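You operate a simulated robot arm through the tools that you are given. There is no shell and no other tool. Be economical: measure what you need, move in short steps, check, and stop when the job is done.

The job below is to be done with a simulated robot arm. You get a single attempt, and the scene is never put back.

TASK
Give the red roller two strokes of grease, then put it back.
Fine: its place is its peg; stand it on the grease pin, open the valve, pump, and shut the valve before lifting it off. Set down upright: what you pick out.
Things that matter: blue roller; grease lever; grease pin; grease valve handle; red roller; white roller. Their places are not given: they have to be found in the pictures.

It is judged by the outcome, as a careful person would: the job done as asked, and still so three seconds after it is handed in. It fails if anything else is knocked over, pushed out of place, dropped, spilled or broken.

THE ROBOT
A 6-joint arm with a two-finger parallel gripper, fixed in place. Base frame: the origin is at the foot of the arm, x ahead of it, y to its left, z up; the work surface is at about z = 856. Units: mm, degrees, N and s.
With the tool pointing down near the work surface it reaches from about 260 to 680 mm from the base axis. Its first joint turns from -66.0 to 66.0 degrees. Payload 2.9 kg.
The tool frame sits at the grasp point between the pads (the TCP): z along the fingers, y along the line on which they close. The tips reach 30 mm beyond it. Largest opening 110 mm; finger width 20, thickness 10; the body of the gripper, 48 by 112 mm, starts 55 mm behind the TCP.
Orientation is that of the tool frame in the base frame, as [roll, pitch, yaw] about the fixed x, y, z axes, in that order (R = Rz(yaw) Ry(pitch) Rx(roll)). With the fingers straight down and closing along the base's y, the tool's x points along the base's -x, its y along +y and its z along -z.

THE INTERFACE
- The arm moves only by the tool arm_command. Its argument "steps" is a list that holds one entry, the list of rows, each a list of 7 numbers: the shift along the tool's x, y, z in mm, then the turn, a rotation vector about the tool's x, y, z in degrees, then the gripper command, from -1 (shut) to 1 (fully open), values between in proportion. In form: [[[tx, ty, tz, wx, wy, wz, jaw], ...]]. A call has 1 to 10 rows; each row shifts and turns the commanded pose from where the row before left it, along the tool's axes as they then stand. Rows are played at 5 a second. More than 50 mm and 8.6 degrees between two rows, or a gripper value outside its range, and nothing of the call is played. A pose out of reach is approached as far as the arm can. The call stops where the force on the tool passes 80 N (or 10 N more than at its start, if that is more) or the arm is blocked; 0.2 s more then pass. Each finger travels about 108 mm/s and halts on what it meets, pressing with about 28 N; the grip force reading is that of the motor and also rises with nothing between the fingers. The clock runs only during rows and for 0.2 s after the last one: add rows that do not move to give the fingers time. The reply holds the time, the measured pose of the TCP, the force on the tool along the base axes, the opening and the grip force, in the units named above and with some noise, with the torque about the TCP (base axes, N m) and any sound that the robot's microphone picked up, and new pictures: "show" is both (left out), scene, wrist or none.
- Cameras (640 x 400 px; columns grow to the right, rows downward): "scene" is fixed at [87.6, 440.9, 1392.3]; the picture's right is [-0.68, -0.73, 0.00], its down [-0.37, 0.34, -0.87] and it looks along [0.64, -0.59, -0.50] (base axes); focal length 308 px, centre (320, 200). "wrist" rides on the gripper at [72, 17, -103] in the tool frame; the picture's right is [-0.23, 0.97, 0.00], its down [-0.76, -0.18, -0.62] and it looks along [-0.61, -0.14, 0.78] (tool axes); focal length 222 px, centre (320, 200).
- probe_pixels(camera, pixels): for up to 12 pixels [column, row] of the newest picture of that camera ("zoom" is the newest enlarged one), the place [x, y, z] in the base frame of the surface seen there, good to about 3 mm. It takes no simulated time.
- inspect(camera, box): a new picture of the part [left, top, right, bottom] of that camera's present view, enlarged. It takes no simulated time.
- close_job(): hands the job in; it is judged then, once.

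Keep the steps short. Do not move on a guess: measure, check each grasp and each placing, and mend mistakes. In all there are 80 turns and 200 pictures (those below and enlarged ones count). Leave the gripper open and the arm clear of the work at the hand-in unless told otherwise, and finish with a single line.

The tools are called as a command line: name --argument value ..., lists and objects as JSON in quotes. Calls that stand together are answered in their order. arm_command: Moves the arm, as the interface text tells. Its arguments: {"type":"object","properties":{"steps":{"type":"array","items":{"type":"array","items":{"type":"array","items":{"type":"number"}}}},"show":{"type":"string","enum":["both","scene","wrist","none"]}},"required":["steps"]} The other tools are called the same way: probe_pixels (camera, pixels) gives the place of the surface under pixels of a picture; inspect (camera, box) takes an enlarged picture of a part of a camera's view; close_job () hands the job in.

At the start:

```text
time: 0.0
tool_pos: [463.1, -2.0, 1235.2]
tcp_rot: [179.9, 0.0, -180.0]
force: [0.3, -0.2, 0.2]
torque: [0.01, -0.01, 0.02]
gripper_width: 110.3
grip_force: 0.0
```

scene: 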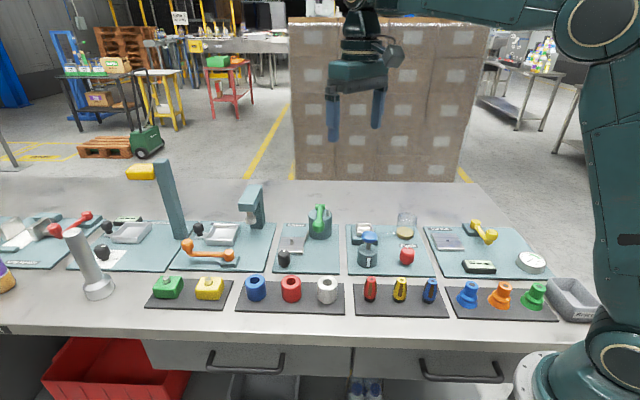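
wrist: 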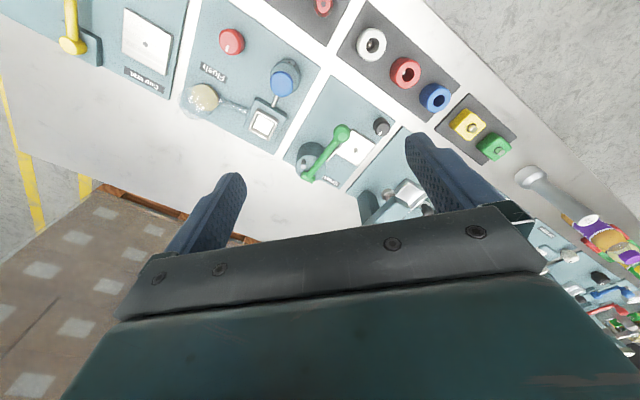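

I see a row of rollers (blue, red, white) near scene (255-327, 290) and several stations behind. I enlarge the view to find the grease station.

inspect --camera "scene" --box '[220, 180, 420, 320]'

inspect --camera "scene" --box '[0, 150, 280, 320]'

inspect --camera "wrist" --box '[160, 0, 540, 240]'

```text
2.86 times, centred on (320, 250) of scene
```

zoom: 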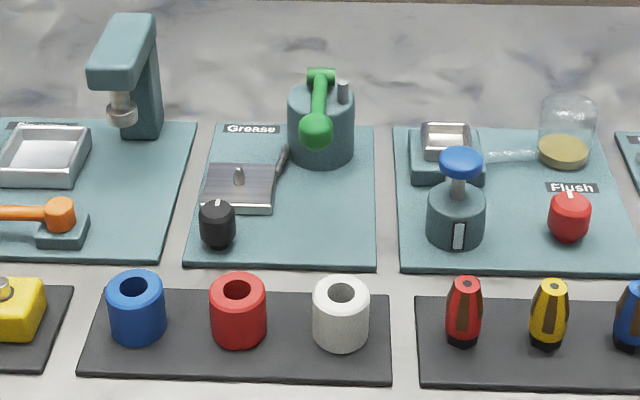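

```text
2.29 times, centred on (140, 235) of scene
```

zoom: 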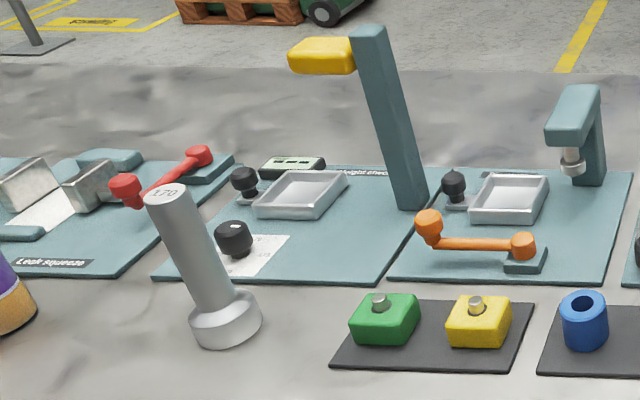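

```text
1.67 times, centred on (350, 120) of wrist
```

zoom: 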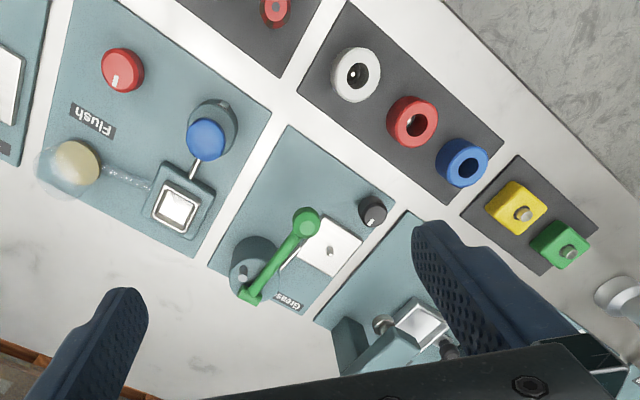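

The grease station has a green lever, a pin on a silver plate and a black valve knob. I probe these in the wrist zoom and in the scene picture.

probe_pixels --camera "zoom" --pixels '[[330, 250], [318, 248], [373, 209], [372, 222], [305, 224], [250, 292], [411, 105], [411, 122], [357, 73], [464, 168], [345, 262], [270, 245]]'

inspect --camera "scene" --box '[265, 190, 355, 310]'

inspect --camera "wrist" --box '[280, 90, 440, 190]'

```text
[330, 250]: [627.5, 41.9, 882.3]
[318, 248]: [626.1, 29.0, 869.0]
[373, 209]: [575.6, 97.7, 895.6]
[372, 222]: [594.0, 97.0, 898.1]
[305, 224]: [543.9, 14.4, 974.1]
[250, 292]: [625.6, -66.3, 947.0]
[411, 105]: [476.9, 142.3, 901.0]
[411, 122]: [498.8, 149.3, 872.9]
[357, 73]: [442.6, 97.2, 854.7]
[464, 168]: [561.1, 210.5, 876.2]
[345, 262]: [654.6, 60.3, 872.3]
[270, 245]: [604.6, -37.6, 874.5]
```

```text
3.33 times, centred on (310, 250) of scene
```

zoom: 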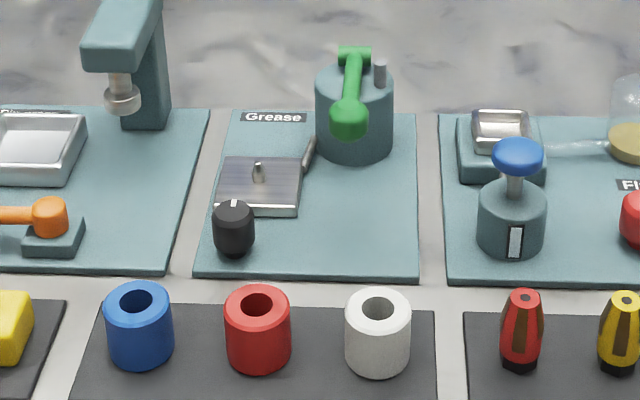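

```text
4.00 times, centred on (360, 140) of wrist
```

zoom: 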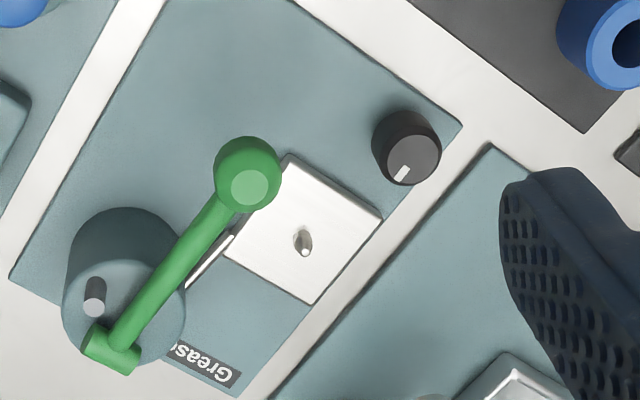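

Next I get more accurate points: pin tip, knob top and its mark, lever knob, and roller tops.

probe_pixels --camera "zoom" --pixels '[[304, 250], [297, 232], [405, 140], [403, 167], [397, 179], [247, 188], [245, 155], [122, 335], [230, 250], [316, 304], [380, 217], [288, 155]]'

probe_pixels --camera "scene" --pixels '[[283, 281], [299, 281], [291, 277], [291, 286], [291, 294], [283, 284], [282, 247], [282, 252], [283, 260], [319, 226], [319, 217], [312, 232]]'

inspect --camera "wrist" --box '[340, 10, 480, 120]'

```text
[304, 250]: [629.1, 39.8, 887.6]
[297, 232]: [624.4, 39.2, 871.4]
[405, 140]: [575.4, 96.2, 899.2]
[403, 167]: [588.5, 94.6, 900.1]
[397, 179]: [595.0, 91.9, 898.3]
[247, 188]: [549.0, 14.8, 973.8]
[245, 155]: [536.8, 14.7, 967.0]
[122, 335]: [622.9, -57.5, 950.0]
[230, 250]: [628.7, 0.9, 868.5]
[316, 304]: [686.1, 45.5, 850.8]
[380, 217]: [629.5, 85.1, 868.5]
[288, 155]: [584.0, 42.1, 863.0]
```

```text
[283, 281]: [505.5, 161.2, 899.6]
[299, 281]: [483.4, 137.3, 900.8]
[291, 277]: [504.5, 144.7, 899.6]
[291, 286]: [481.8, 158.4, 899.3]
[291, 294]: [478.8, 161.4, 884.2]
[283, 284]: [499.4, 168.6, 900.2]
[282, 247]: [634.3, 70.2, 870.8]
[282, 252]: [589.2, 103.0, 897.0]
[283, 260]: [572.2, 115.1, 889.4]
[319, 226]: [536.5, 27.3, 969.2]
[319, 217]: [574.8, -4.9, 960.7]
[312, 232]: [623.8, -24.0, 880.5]
```

```text
3.64 times, centred on (410, 65) of wrist
```

zoom: 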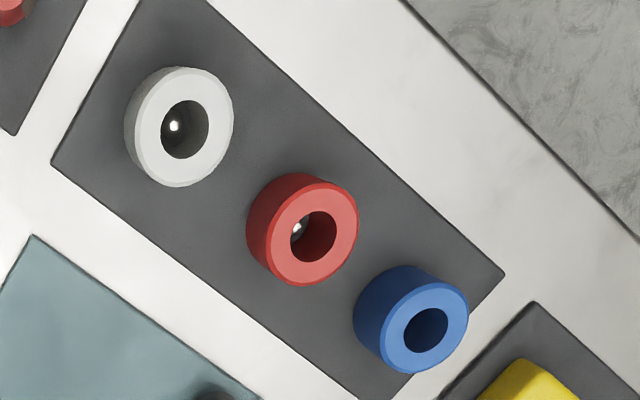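

I probe the roller top rims, the red peg tip (297,227), and the neighbours in the zoom.

probe_pixels --camera "zoom" --pixels '[[314, 200], [310, 273], [281, 237], [348, 230], [297, 227], [190, 85], [180, 175], [222, 125], [153, 125], [425, 295], [425, 365], [460, 325]]'

probe_pixels --camera "scene" --pixels '[[319, 282], [336, 281], [327, 277], [327, 287], [247, 280], [263, 280], [255, 275], [255, 285], [308, 290], [270, 310], [368, 238], [370, 262]]'

```text
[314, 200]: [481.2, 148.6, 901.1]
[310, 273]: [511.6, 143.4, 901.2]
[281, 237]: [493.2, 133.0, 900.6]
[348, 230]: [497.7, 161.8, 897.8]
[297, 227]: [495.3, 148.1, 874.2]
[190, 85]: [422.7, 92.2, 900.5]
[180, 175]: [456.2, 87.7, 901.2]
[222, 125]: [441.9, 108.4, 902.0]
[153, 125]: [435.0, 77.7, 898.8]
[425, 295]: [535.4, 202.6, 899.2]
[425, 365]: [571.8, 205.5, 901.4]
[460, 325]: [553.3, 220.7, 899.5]
```

```text
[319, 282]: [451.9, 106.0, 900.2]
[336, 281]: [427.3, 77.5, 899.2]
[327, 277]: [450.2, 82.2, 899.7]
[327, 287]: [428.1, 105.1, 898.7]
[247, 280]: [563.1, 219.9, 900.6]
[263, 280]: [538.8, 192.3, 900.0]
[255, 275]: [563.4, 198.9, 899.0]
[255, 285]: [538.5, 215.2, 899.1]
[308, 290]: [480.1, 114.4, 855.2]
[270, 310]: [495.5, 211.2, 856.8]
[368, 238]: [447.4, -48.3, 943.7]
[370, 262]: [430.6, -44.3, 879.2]
```

Red roller centre ≈ (496,148), top at z 901. The pin is at about (629,40) with its tip at 888. The row runs at about 45.5°, so I'll close across it. First I move above the red roller and start turning.

arm_command --steps '[[[-5.5, 24.9, 35, 0, 0, 0, 1], [-5.5, 24.9, 35, 0, 0, 0, 1], [-5.5, 24.9, 35, 0, 0, 0, 1], [-5.5, 24.9, 35, 0, 0, 0, 1], [-5.5, 24.9, 35, 0, 0, 0, 1], [-5.5, 24.9, 35, 0, 0, 0, 1], [0, 0, 0, 0, 0, -8.5, 1], [0, 0, 0, 0, 0, -8.5, 1], [0, 0, 0, 0, 0, -8.5, 1], [0, 0, 0, 0, 0, -8.5, 1]]]'

```text
time: 2.2
tool_pos: [496.1, 146.7, 1023.7]
tcp_rot: [-180.0, 0.0, -145.9]
force: [0.0, 0.3, 0.2]
torque: [-0.01, 0.01, 0.02]
gripper_width: 110.1
grip_force: 0.2
```

scene: 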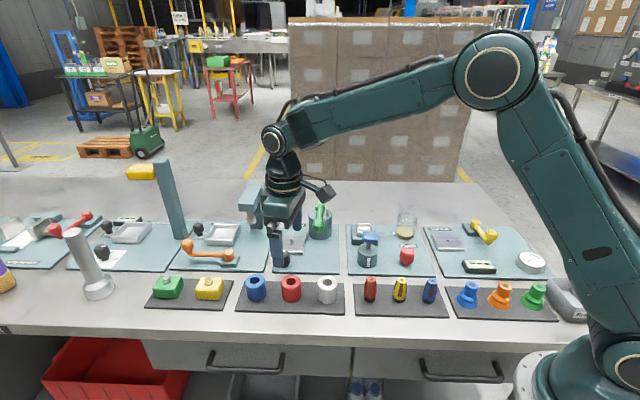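
wrist: 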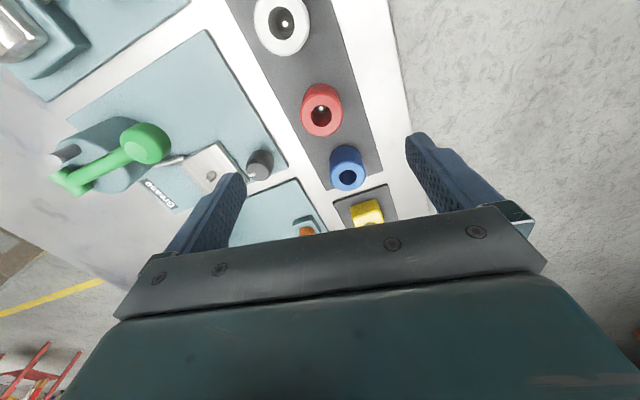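

arm_command --steps '[[[0, 0, 0, 0, 0, -5.7, 1], [0, 0, 0, 0, 0, -5.7, 1], [0, 0, 0, 0, 0, 0, 1]]]' --show "wrist"

inspect --camera "wrist" --box '[120, 60, 400, 235]'

```text
time: 3.0
tool_pos: [496.5, 147.6, 1025.6]
tcp_rot: [-180.0, -0.1, -134.4]
force: [-0.3, -0.3, -0.6]
torque: [0.02, 0.01, 0.0]
gripper_width: 110.0
grip_force: 0.0
```

wrist: 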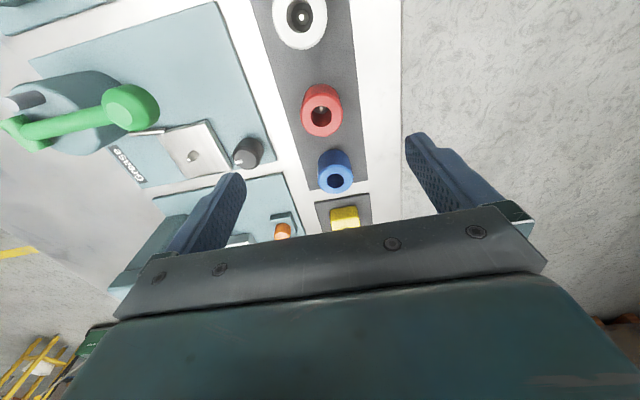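

```text
2.29 times, centred on (260, 148) of wrist
```

zoom: 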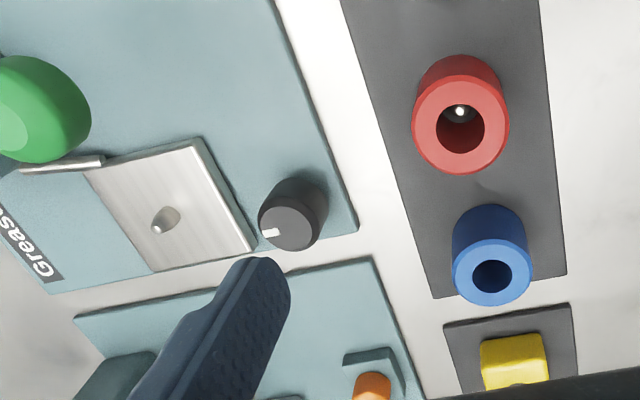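

I re-probe from closer: red rim, pin, valve knob and its mark.

probe_pixels --camera "zoom" --pixels '[[460, 87], [460, 165], [421, 125], [500, 125], [460, 112], [157, 229], [172, 212], [290, 228], [263, 233], [276, 232], [265, 215], [314, 225]]'

probe_pixels --camera "wrist" --pixels '[[190, 157], [194, 153], [206, 121], [231, 168], [158, 135], [130, 108], [20, 132], [85, 125], [236, 160], [262, 155], [25, 100], [60, 145]]'

```text
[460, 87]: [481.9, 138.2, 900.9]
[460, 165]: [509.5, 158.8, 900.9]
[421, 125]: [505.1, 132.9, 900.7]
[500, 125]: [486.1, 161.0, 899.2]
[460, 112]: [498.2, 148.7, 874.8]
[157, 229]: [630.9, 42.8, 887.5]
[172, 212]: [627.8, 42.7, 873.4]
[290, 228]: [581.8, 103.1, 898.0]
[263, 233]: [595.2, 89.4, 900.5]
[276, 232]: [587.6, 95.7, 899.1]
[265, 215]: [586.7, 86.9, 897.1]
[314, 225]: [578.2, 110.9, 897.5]
```

```text
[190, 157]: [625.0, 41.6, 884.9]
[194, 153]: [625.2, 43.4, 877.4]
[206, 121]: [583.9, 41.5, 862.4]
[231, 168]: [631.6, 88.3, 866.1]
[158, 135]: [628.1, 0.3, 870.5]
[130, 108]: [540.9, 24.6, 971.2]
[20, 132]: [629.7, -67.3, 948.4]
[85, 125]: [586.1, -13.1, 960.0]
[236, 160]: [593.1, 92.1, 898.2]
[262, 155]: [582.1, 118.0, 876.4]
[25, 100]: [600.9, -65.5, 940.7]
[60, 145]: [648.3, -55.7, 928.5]
```

Estimates agree: red (496,148), peg (498,149), pin (629,42.5), valve (584,100). I partly close to ~70 mm and descend to TCP z≈897.

arm_command --steps '[[[0, 0, 32, 0, 0, 0, 0.3], [0, 0, 32, 0, 0, 0, 0.3], [0, 0, 32, 0, 0, 0, 0.3], [0, 0, 16, 0, 0, 0, 0.3], [0, 0, 16, 0, 0, 0, 0.3], [0, 0, 0, 0, 0, 0, 0.3]]]'

```text
time: 4.4
tool_pos: [495.6, 147.3, 896.0]
tcp_rot: [-179.9, 0.0, -134.6]
force: [0.2, 0.2, 0.6]
torque: [0.02, -0.01, -0.02]
gripper_width: 71.7
grip_force: 0.0
```

scene: 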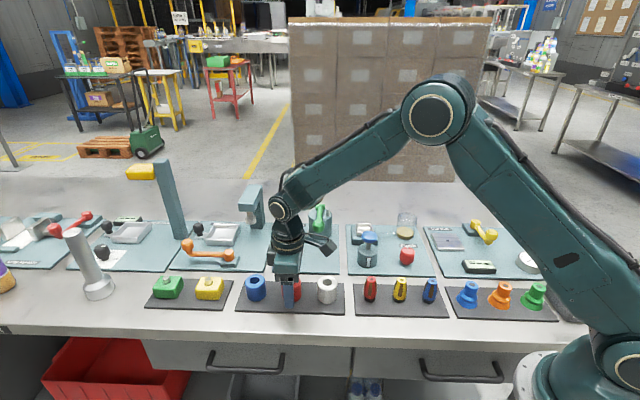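
wrist: 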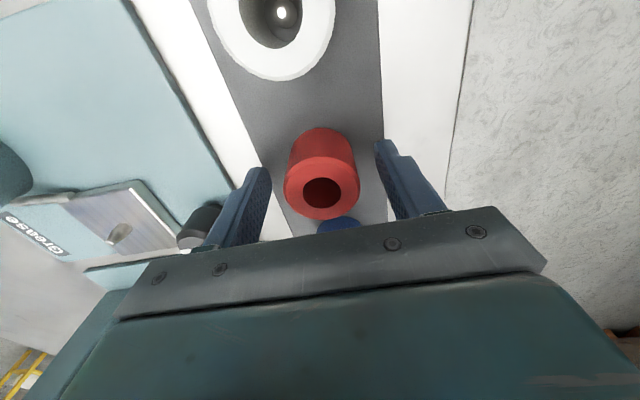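

The roller sits between the fingers, so I close on it.

arm_command --steps '[[[0, 0, 0, 0, 0, 0, -1], [0, 0, 0, 0, 0, 0, -1], [0, 0, 0, 0, 0, 0, -1]]]' --show "wrist"

inspect --camera "wrist" --box '[0, 160, 280, 300]'

```text
time: 5.2
tool_pos: [496.3, 147.7, 896.5]
tcp_rot: [179.9, -0.1, -134.6]
force: [-0.2, 0.1, -0.6]
torque: [0.02, -0.01, 0.0]
gripper_width: 42.8
grip_force: 28.1
```

wrist: 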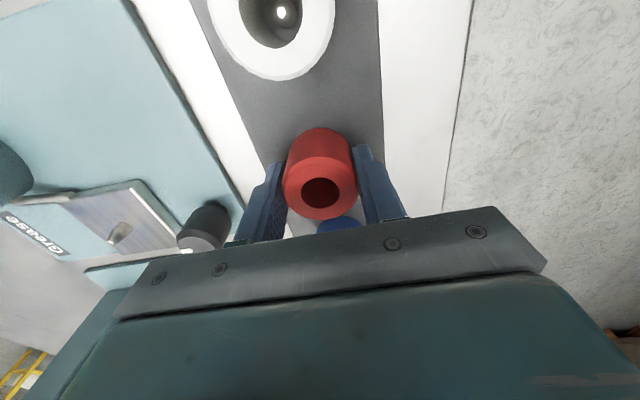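

```text
2.29 times, centred on (140, 230) of wrist
```

zoom: 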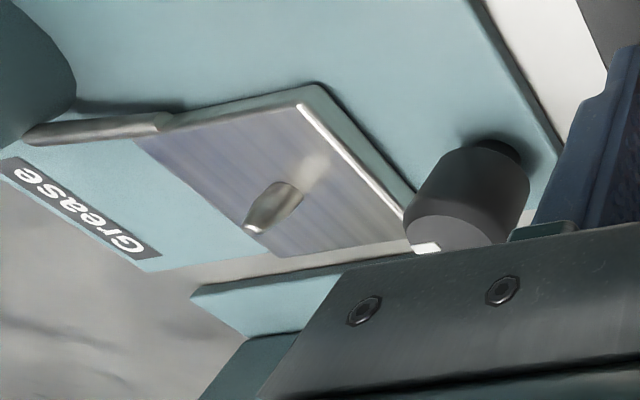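

Held at 42.8 mm. I probe the pin and plate again, then lift 70 mm straight up.

probe_pixels --camera "zoom" --pixels '[[248, 227], [290, 186], [270, 205], [302, 104], [140, 142], [402, 218], [285, 252], [330, 190], [425, 247], [470, 150], [560, 130], [225, 190]]'

arm_command --steps '[[[0, 0, -10, 0, 0, 0, -1], [0, 0, -20, 0, 0, 0, -1], [0, 0, -20, 0, 0, 0, -1], [0, 0, -20, 0, 0, 0, -1]]]'

```text
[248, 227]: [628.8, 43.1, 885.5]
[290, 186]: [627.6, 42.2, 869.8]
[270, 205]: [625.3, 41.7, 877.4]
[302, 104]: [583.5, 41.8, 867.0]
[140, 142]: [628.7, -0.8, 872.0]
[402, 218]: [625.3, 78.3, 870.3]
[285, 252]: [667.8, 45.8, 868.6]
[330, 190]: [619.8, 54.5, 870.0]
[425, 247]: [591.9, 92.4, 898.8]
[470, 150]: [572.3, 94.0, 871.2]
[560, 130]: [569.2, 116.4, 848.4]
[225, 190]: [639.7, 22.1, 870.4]
```

```text
time: 6.2
tool_pos: [494.0, 147.0, 967.3]
tcp_rot: [180.0, -0.1, -134.5]
force: [0.1, -0.1, -0.6]
torque: [0.0, 0.01, -0.01]
gripper_width: 42.9
grip_force: 28.3
```

scene: 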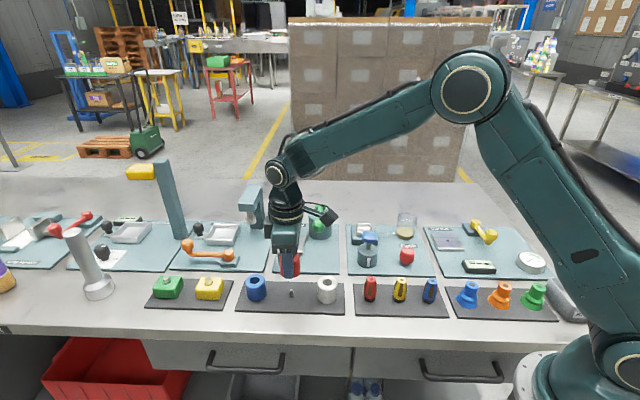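
wrist: 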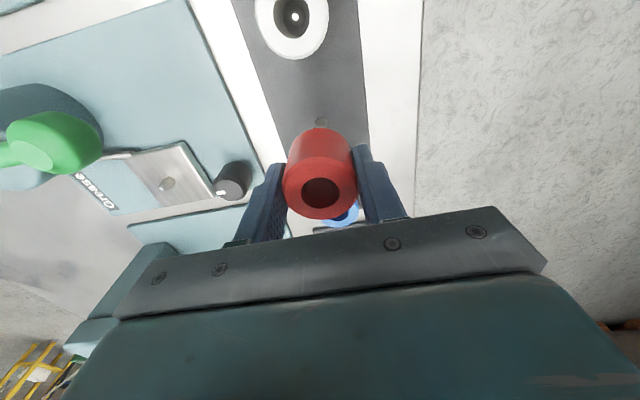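

The peg is now bare. I measure it, plus the press post and the drum/lever near the pin for clearance.

inspect --camera "scene" --box '[230, 180, 350, 310]'

probe_pixels --camera "wrist" --pixels '[[320, 121], [327, 119], [295, 16], [150, 255], [85, 325], [165, 262], [320, 160], [320, 213], [287, 190], [355, 190], [320, 176], [166, 185]]'

probe_pixels --camera "scene" --pixels '[[240, 205], [247, 209], [257, 190], [258, 225], [291, 292], [291, 289], [291, 296], [250, 215]]'

```text
3.08 times, centred on (290, 245) of scene
```

zoom: 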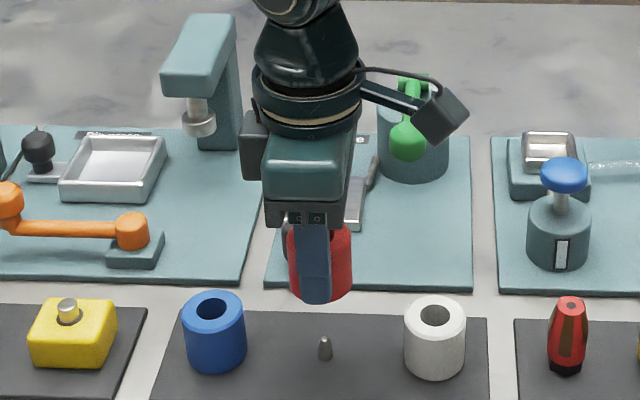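

```text
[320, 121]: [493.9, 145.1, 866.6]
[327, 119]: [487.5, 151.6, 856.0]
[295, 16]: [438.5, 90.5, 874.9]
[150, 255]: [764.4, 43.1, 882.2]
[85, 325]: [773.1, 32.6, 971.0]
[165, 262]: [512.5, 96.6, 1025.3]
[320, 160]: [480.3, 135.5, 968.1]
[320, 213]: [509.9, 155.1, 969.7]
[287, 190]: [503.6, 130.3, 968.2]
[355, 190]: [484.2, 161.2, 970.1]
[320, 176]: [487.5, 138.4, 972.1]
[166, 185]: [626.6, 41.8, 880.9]
```

```text
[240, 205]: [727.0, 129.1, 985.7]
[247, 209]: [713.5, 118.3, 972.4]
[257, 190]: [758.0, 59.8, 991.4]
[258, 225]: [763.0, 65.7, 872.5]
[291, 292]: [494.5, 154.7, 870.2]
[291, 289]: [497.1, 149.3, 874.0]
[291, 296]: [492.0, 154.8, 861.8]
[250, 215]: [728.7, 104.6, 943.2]
```

Clearance at the pin: the camera box would pass close over the green lever knob at the current yaw. I turn back 59.5° so that the camera side avoids the lever, then travel most of the way toward the pin.

arm_command --steps '[[[0, 0, -3, 0, 0, 8.5, -1], [0, 0, -3, 0, 0, 8.5, -1], [0, 0, -3, 0, 0, 8.5, -1], [0, 0, -3, 0, 0, 8.5, -1], [0, 0, -3, 0, 0, 8.5, -1], [0, 0, -3, 0, 0, 8.5, -1], [0, 0, -3, 0, 0, 8.5, -1], [-40, -17.5, 0, 0, 0, 0, -1], [-40, -17.5, 0, 0, 0, 0, -1], [-40, -17.5, 0, 0, 0, 0, -1]]]'

```text
time: 8.4
tool_pos: [598.9, 66.6, 988.5]
tcp_rot: [-180.0, 0.0, 165.9]
force: [0.5, 0.0, -1.5]
torque: [-0.05, 0.03, -0.01]
gripper_width: 42.8
grip_force: 28.0
```

scene: 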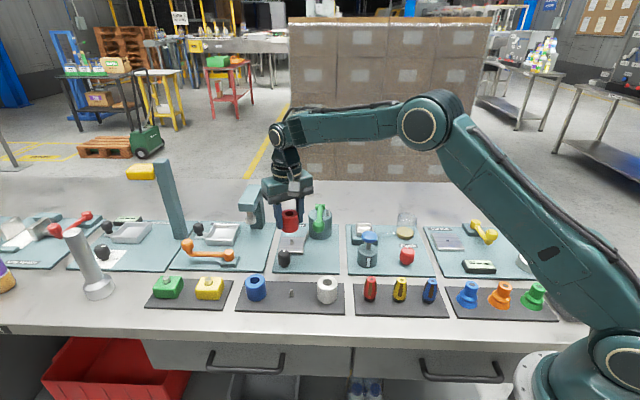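
wrist: 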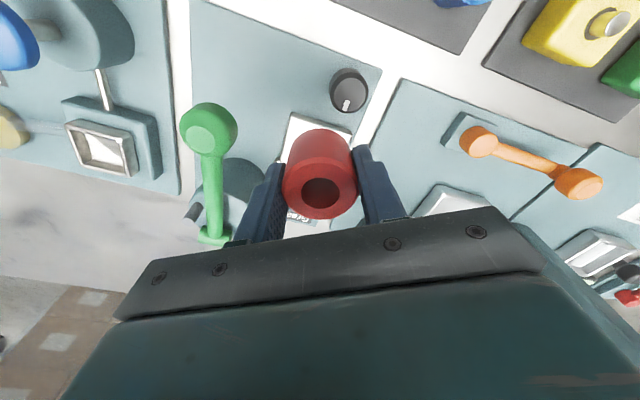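

Remaining offset to the pin is (30,-24). I move over it, then descend to about 5-10 mm above the tip.

arm_command --steps '[[[-17.5, -7.8, 0, 0, 0, 0, -1], [-17.4, -7.8, 0, 0, 0, 0, -1], [0, 0, 25, 0, 0, 0, -1], [0, 0, 25, 0, 0, 0, -1], [0, 0, 0, 0, 0, 0, -1]]]'

inspect --camera "scene" --box '[240, 170, 360, 280]'

```text
time: 9.6
tool_pos: [629.4, 43.6, 937.5]
tcp_rot: [180.0, 0.0, 165.9]
force: [-0.1, -0.7, -0.5]
torque: [0.01, -0.02, -0.02]
gripper_width: 42.7
grip_force: 28.0
```

scene: 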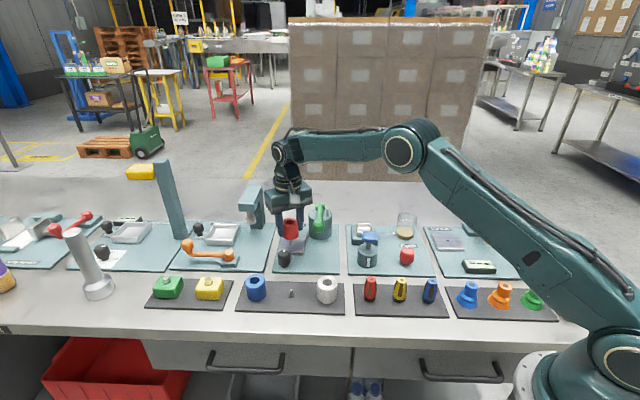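
wrist: 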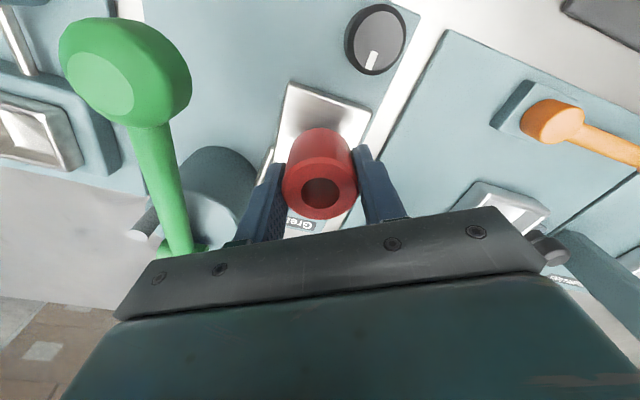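

```text
3.64 times, centred on (300, 225) of scene
```

zoom: 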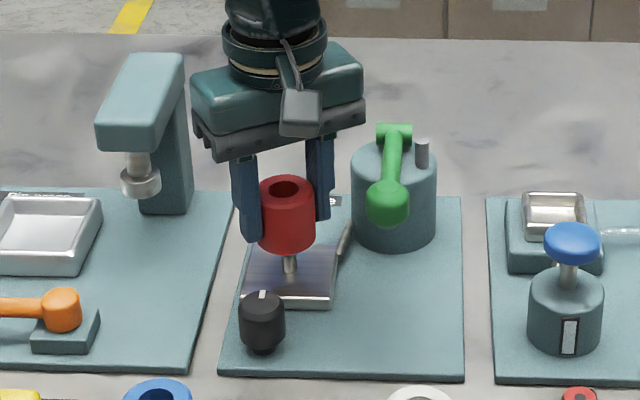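

The roller is over the pin with the tip just under it. I descend in small rows, aiming for z≈907.

arm_command --steps '[[[0, 0, 8, 0, 0, 0, -1], [0, 0, 6, 0, 0, 0, -1], [0, 0, 5, 0, 0, 0, -1], [0, 0, 5, 0, 0, 0, -1], [0, 0, 3, 0, 0, 0, -1], [0, 0, 0, 0, 0, 0, -1]]]'

inspect --camera "scene" --box '[240, 170, 360, 280]'

```text
time: 11.0
tool_pos: [629.9, 43.0, 910.4]
tcp_rot: [180.0, 0.0, 165.9]
force: [-0.5, -1.0, -0.9]
torque: [-0.02, 0.0, 0.03]
gripper_width: 42.8
grip_force: 27.5
```

scene: 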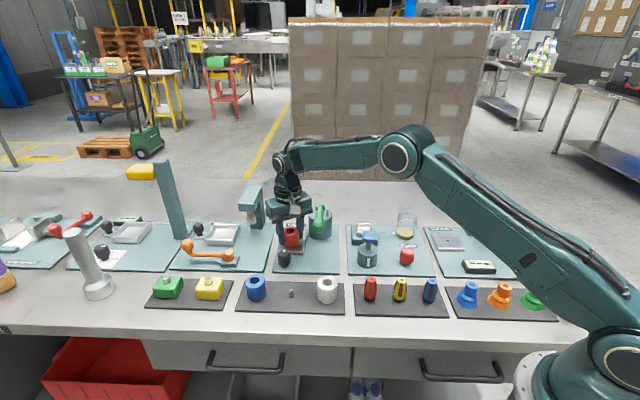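
wrist: 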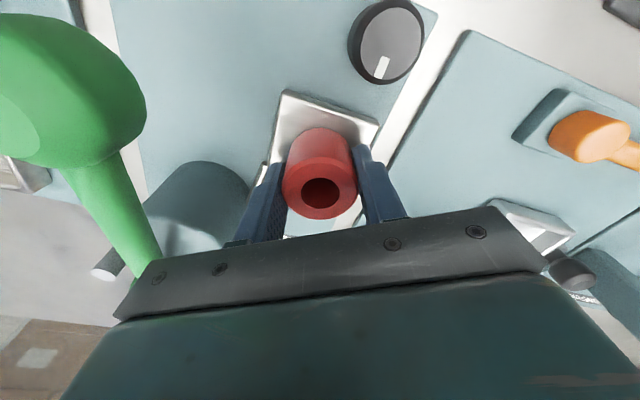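

```text
3.64 times, centred on (300, 225) of scene
```

zoom: 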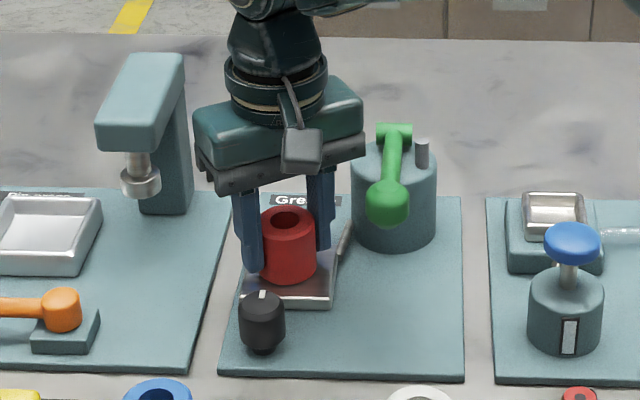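

It is around the pin with no contact force yet. I lower in 1 mm rows.

arm_command --steps '[[[0, 0, 1, 0, 0, 0, -1], [0, 0, 1, 0, 0, 0, -1], [0, 0, 1, 0, 0, 0, -1], [0, 0, 0, 0, 0, 0, -1]]]' --show "none"

```text
time: 12.0
tool_pos: [631.1, 44.3, 909.1]
tcp_rot: [179.9, 0.3, 165.8]
force: [-6.6, -0.7, 24.5]
torque: [-0.05, 0.13, -0.01]
gripper_width: 42.9
grip_force: 28.1
```

Contact force is 24 N at z≈909, which puts the roller bottom at plate height (870), so it is seated. I ease up 2 mm and open partway.

arm_command --steps '[[[0, 0, -2, 0, 0, 0, -1], [0, 0, 0, 0, 0, 0, 0.1], [0, 0, 0, 0, 0, 0, 0.1], [0, 0, 0, 0, 0, 0, 0.1]]]'

inspect --camera "scene" --box '[240, 170, 360, 280]'

```text
time: 13.0
tool_pos: [629.1, 44.2, 909.2]
tcp_rot: [-180.0, -0.1, 165.9]
force: [-0.9, 0.1, 0.7]
torque: [0.01, -0.04, 0.02]
gripper_width: 60.5
grip_force: 0.0
```

scene: 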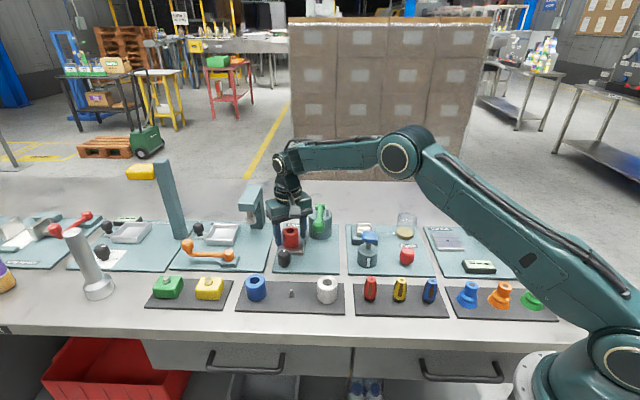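
wrist: 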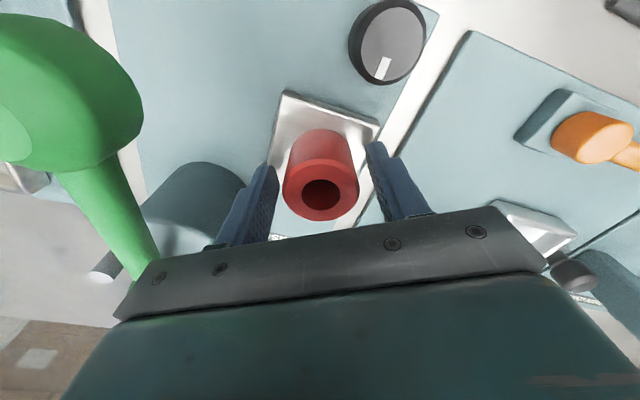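

```text
3.64 times, centred on (300, 225) of scene
```

zoom: 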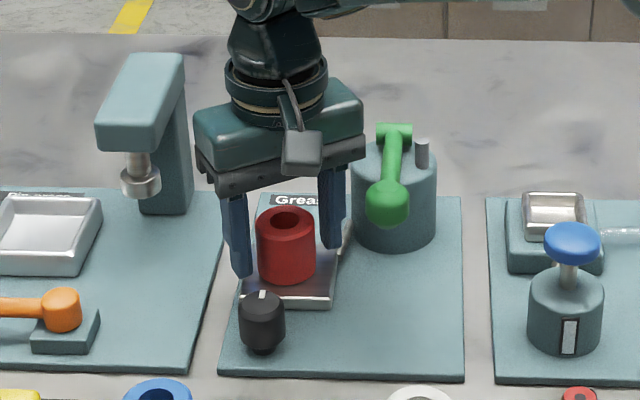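

The roller stands free on the pin. I look closely at the valve knob at (388,45) in the wrist view.

inspect --camera "wrist" --box '[330, 0, 450, 100]'

probe_pixels --camera "wrist" --pixels '[[393, 10], [390, 78], [364, 45], [421, 42], [392, 43], [385, 60], [380, 76], [352, 50]]'

```text
4.00 times, centred on (390, 50) of wrist
```

zoom: 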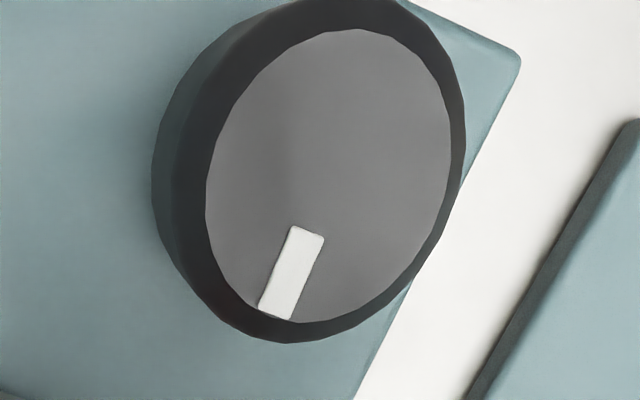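

```text
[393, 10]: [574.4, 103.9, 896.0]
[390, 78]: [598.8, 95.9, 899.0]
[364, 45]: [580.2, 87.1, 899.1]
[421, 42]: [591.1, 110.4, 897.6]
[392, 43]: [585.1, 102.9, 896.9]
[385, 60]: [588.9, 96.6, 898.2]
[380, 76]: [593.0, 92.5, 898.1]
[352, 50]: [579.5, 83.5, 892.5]
```

Knob centre ≈ (586,100), top z 898, mark pointing toward the pin side. I lift clear, move over the knob and turn the wrist about 38°, so that a 90° turn either way keeps the camera clear of the lever.

arm_command --steps '[[[0, 0, -25, 0, 0, 0, 0.1], [0, 0, -25, 0, 0, 0, 0.1], [27.7, 21.8, 0, 0, 0, 0, 0.1], [27.6, 21.8, 0, 0, 0, 0, 0.1], [0, 0, 0, 0, 0, 8.5, 0.1], [0, 0, 0, 0, 0, 8.5, 0.1], [0, 0, 0, 0, 0, 8.5, 0.1], [0, 0, 0, 0, 0, 8.5, 0.1], [0, 0, 0, 0, 0, 4, 0.1]]]'

inspect --camera "wrist" --box '[240, 100, 400, 230]'

```text
time: 15.0
tool_pos: [587.3, 100.7, 959.2]
tcp_rot: [-179.9, 0.0, 127.8]
force: [0.0, 0.5, -0.2]
torque: [-0.01, -0.02, -0.01]
gripper_width: 60.7
grip_force: 0.1
```

scene: 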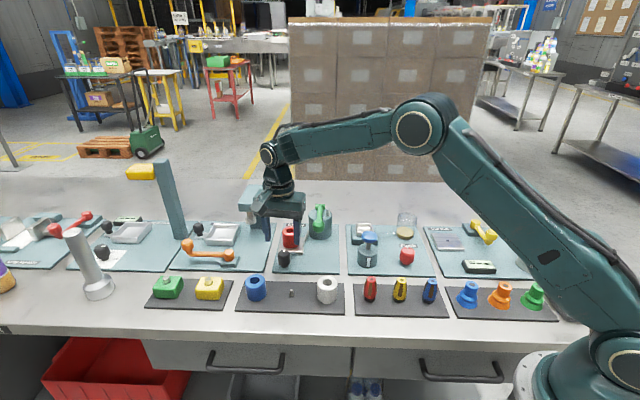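
wrist: 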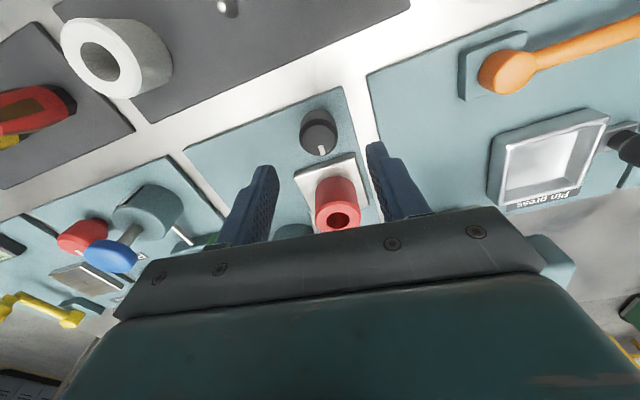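

```text
3.08 times, centred on (320, 165) of wrist
```

zoom: 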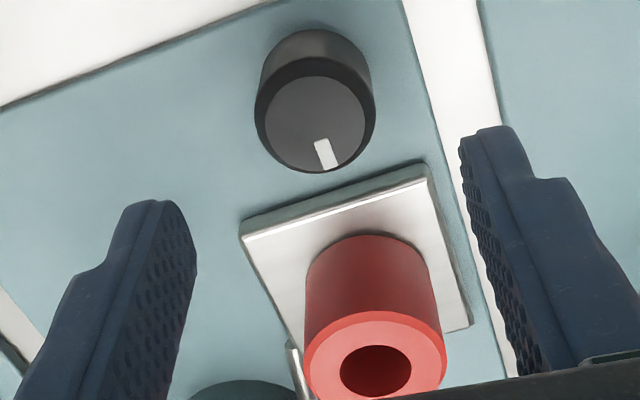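

probe_pixels --camera "zoom" --pixels '[[316, 120], [266, 115], [366, 115], [314, 80], [314, 165], [322, 143], [333, 165], [258, 105], [374, 100]]'

```text
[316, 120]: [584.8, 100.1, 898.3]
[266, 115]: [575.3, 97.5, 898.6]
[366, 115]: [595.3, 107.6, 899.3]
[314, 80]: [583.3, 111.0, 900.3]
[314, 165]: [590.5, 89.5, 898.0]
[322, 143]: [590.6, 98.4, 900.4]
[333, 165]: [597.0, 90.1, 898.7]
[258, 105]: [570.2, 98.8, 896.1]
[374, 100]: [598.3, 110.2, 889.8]
```

Centre (585.5,101). I nudge, descend to z≈900 and close on the knob.

arm_command --steps '[[[1, -1.3, 20, 0, 0, 0, 0.1], [0, 0, 20, 0, 0, 0, 0.1], [0, 0, 18, 0, 0, 0, 0.1], [0, 0, 0, 0, 0, 0, 0.1], [0, 0, 0, 0, 0, 0, -1], [0, 0, 0, 0, 0, 0, -1], [0, 0, 0, 0, 0, 0, -1]]]'

inspect --camera "wrist" --box '[240, 100, 400, 230]'

```text
time: 16.6
tool_pos: [584.0, 99.2, 901.6]
tcp_rot: [179.9, 0.2, 128.0]
force: [13.0, 7.7, -9.4]
torque: [-0.02, -0.76, -0.02]
gripper_width: 31.0
grip_force: 44.8
```

scene: 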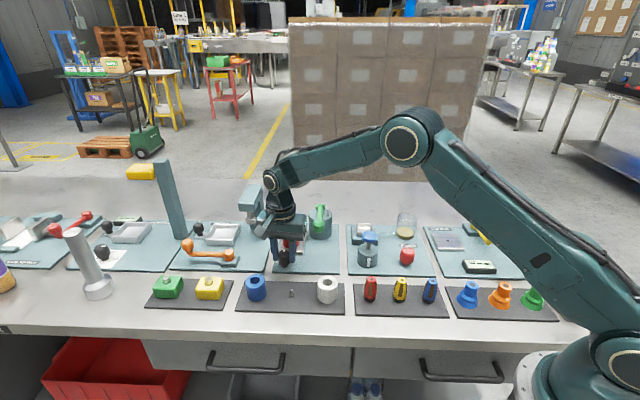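
wrist: 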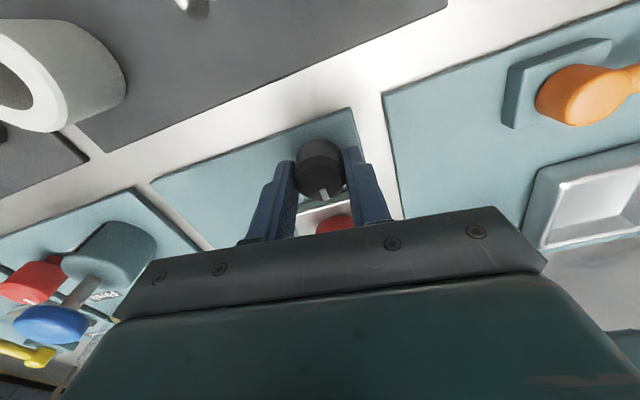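

```text
3.08 times, centred on (320, 165) of wrist
```

zoom: 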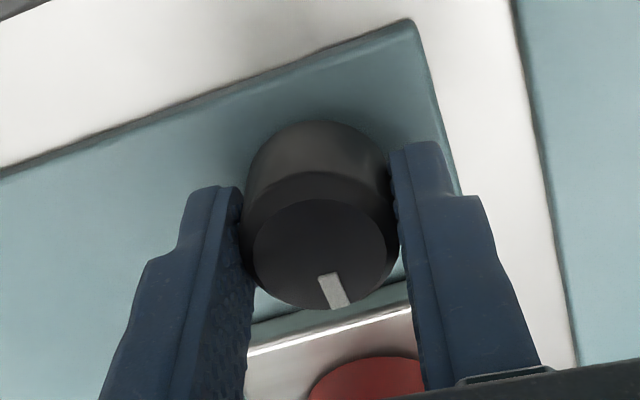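

Gripped (31 mm), with a small side force along +tool y. I shift +2 mm to relieve it and try a small counter-clockwise turn (seen from above).

arm_command --steps '[[[0, 2, 0, 0, 0, 0, -1], [0, 0, 0, 0, 0, -5, -1], [0, 0, 0, 0, 0, -5, -1], [0, 0, 0, 0, 0, 0, -1]]]' --show "wrist"

inspect --camera "wrist" --box '[240, 100, 400, 230]'

```text
time: 17.6
tool_pos: [585.8, 100.5, 902.1]
tcp_rot: [-179.9, 0.0, 137.9]
force: [0.2, -2.4, 4.5]
torque: [-0.01, 0.23, -0.36]
gripper_width: 31.3
grip_force: 44.9
```

wrist: 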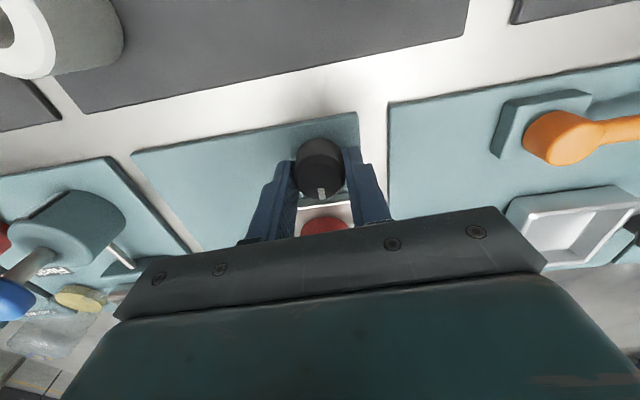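

```text
3.08 times, centred on (320, 165) of wrist
```

zoom: 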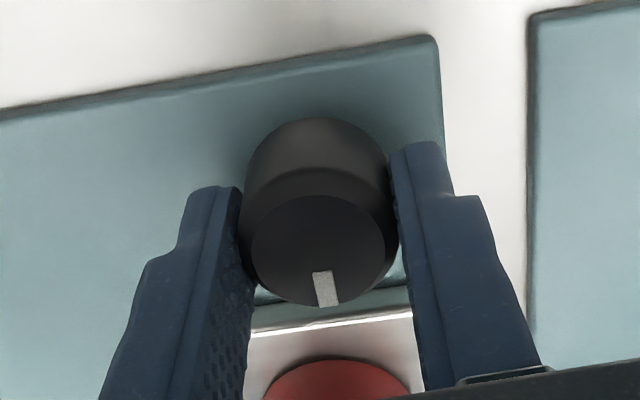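

The mark slid relative to the fingers and a torque of -0.36 N m built up, so the knob is against a stop this way. I try clockwise.

arm_command --steps '[[[0, 0, 0, 0, 0, 5, -1], [0, 0, 0, 0, 0, 5, -1], [0, 0, 0, 0, 0, 6, -1], [0, 0, 0, 0, 0, 6, -1], [0, 0, 0, 0, 0, 6, -1], [0, 0, 0, 0, 0, 6, -1], [0, 0, 0, 0, 0, 0, -1]]]' --show "wrist"

inspect --camera "wrist" --box '[240, 100, 400, 230]'

```text
time: 19.2
tool_pos: [585.6, 98.5, 902.3]
tcp_rot: [-179.7, 0.0, 103.8]
force: [-21.3, -13.1, 15.7]
torque: [-0.32, 0.58, -0.01]
gripper_width: 31.6
grip_force: 44.9
```

wrist: 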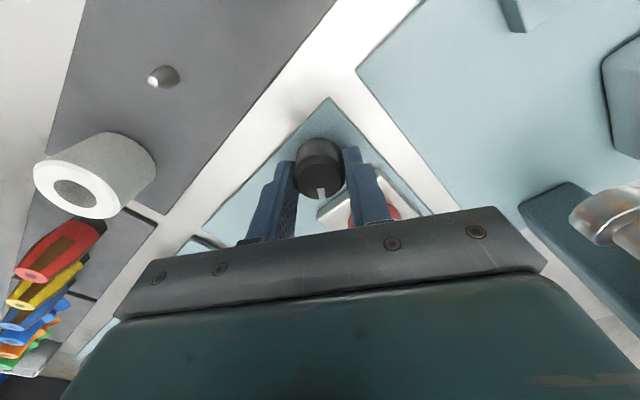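

```text
3.08 times, centred on (320, 165) of wrist
```

zoom: 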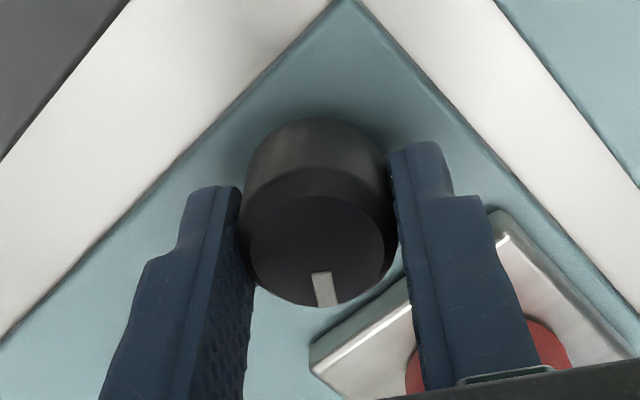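

Clockwise works: the mark now turns with the gripper (about 34°). I relieve the side force by 1.5 mm and continue.

arm_command --steps '[[[0, -1.5, 0, 0, 0, 6, -1], [0, 0, 0, 0, 0, 7, -1], [0, 0, 0, 0, 0, 7, -1], [0, 0, 0, 0, 0, 7, -1], [0, 0, 0, 0, 0, 0, -1]]]' --show "none"

```text
time: 20.4
tool_pos: [583.8, 100.2, 902.5]
tcp_rot: [180.0, -0.1, 76.8]
force: [-12.6, -13.6, 12.0]
torque: [-0.46, 0.45, 0.02]
gripper_width: 31.2
grip_force: 45.4
```

arm_command --steps '[[[-1, -0.7, 0, 0, 0, 7, -1], [0, 0, 0, 0, 0, 7, -1], [0, 0, 0, 0, 0, 7, -1], [0, 0, 0, 0, 0, 7, -1], [0, 0, 0, 0, 0, 6, -1], [0, 0, 0, 0, 0, 0, -1]]]' --show "wrist"

inspect --camera "wrist" --box '[240, 100, 400, 230]'

```text
time: 21.8
tool_pos: [585.6, 101.4, 902.2]
tcp_rot: [180.0, -0.2, 43.0]
force: [-2.9, 1.6, 5.3]
torque: [0.28, -0.09, 0.37]
gripper_width: 31.6
grip_force: 45.2
```

wrist: 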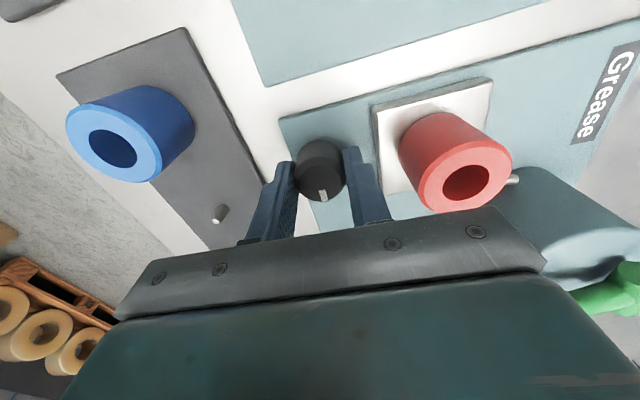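

```text
3.08 times, centred on (320, 165) of wrist
```

zoom: 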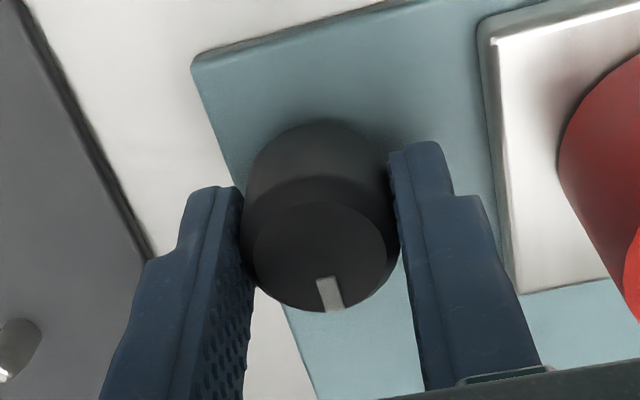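

A torque of +0.37 N m after about 90° means the stop is reached and the valve is open. I release, lift straight up, and check the knob.

arm_command --steps '[[[0, 0, 0, 0, 0, 0, 0.1], [0, 0, 0, 0, 0, 0, 0.1], [0, 0, 0, 0, 0, 0, 0.1], [0, 0, -40, 0, 0, 0, 0.1], [0, 0, -45, 0, 0, 0, 0.1], [0, 0, -45, 0, 0, 0, -1], [0, 0, 0, 0, 0, 0, -1], [0, 0, 0, 0, 0, 0, -1]]]'

inspect --camera "scene" --box '[250, 180, 360, 280]'

```text
time: 23.6
tool_pos: [587.5, 101.5, 1031.5]
tcp_rot: [180.0, 0.0, 42.9]
force: [0.8, -0.2, 0.9]
torque: [0.0, -0.01, 0.01]
gripper_width: 0.1
grip_force: 27.5
```

scene: 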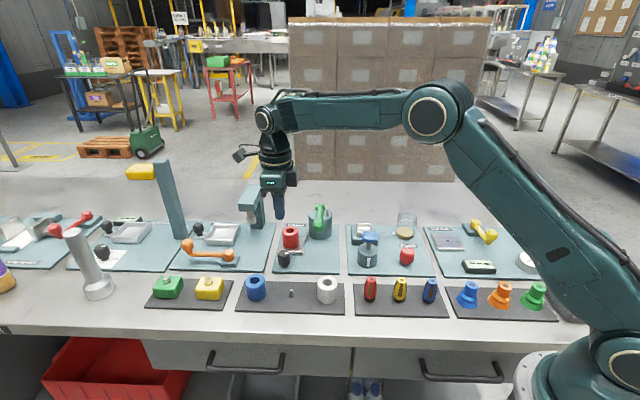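
wrist: 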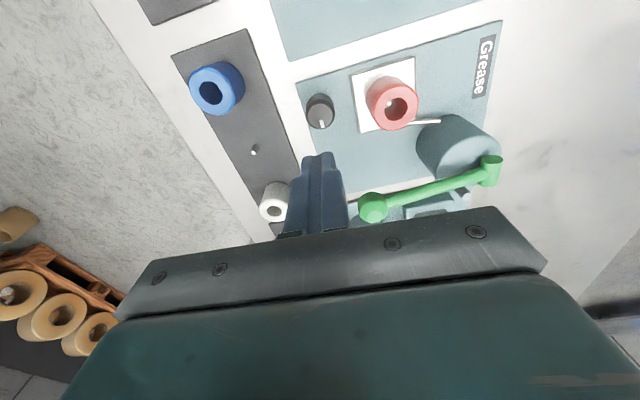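

```text
4.00 times, centred on (305, 230) of scene
```

zoom: 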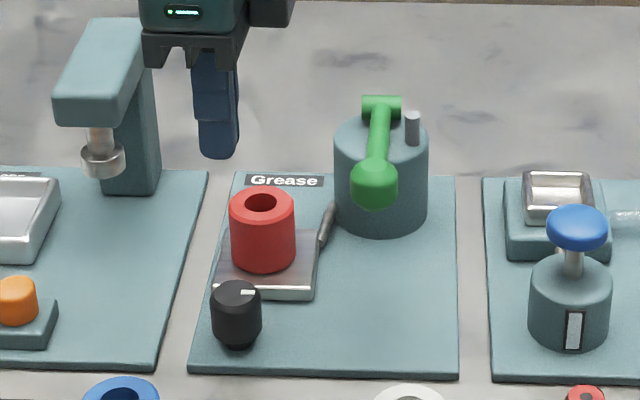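

The mark now points toward the drum, so the valve is open. Next I measure the lever: knob at wrist (372,207), scene zoom (374,180).

probe_pixels --camera "zoom" --pixels '[[374, 165], [374, 180], [374, 200], [355, 185], [394, 185], [380, 130], [380, 105], [412, 120], [350, 125], [385, 240]]'

probe_pixels --camera "wrist" --pixels '[[372, 207], [364, 205], [381, 208], [372, 197], [420, 190], [490, 170]]'

```text
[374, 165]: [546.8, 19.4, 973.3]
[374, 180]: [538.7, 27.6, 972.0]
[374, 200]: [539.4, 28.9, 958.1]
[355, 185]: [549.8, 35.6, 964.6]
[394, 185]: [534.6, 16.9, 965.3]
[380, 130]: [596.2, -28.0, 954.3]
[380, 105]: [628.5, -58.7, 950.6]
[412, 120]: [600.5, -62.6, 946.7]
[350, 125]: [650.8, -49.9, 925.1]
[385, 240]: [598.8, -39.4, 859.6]
```

```text
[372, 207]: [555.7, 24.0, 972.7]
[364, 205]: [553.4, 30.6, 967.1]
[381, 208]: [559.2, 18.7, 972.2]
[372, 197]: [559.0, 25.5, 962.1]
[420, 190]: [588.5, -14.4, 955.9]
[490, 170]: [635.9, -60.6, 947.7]
```

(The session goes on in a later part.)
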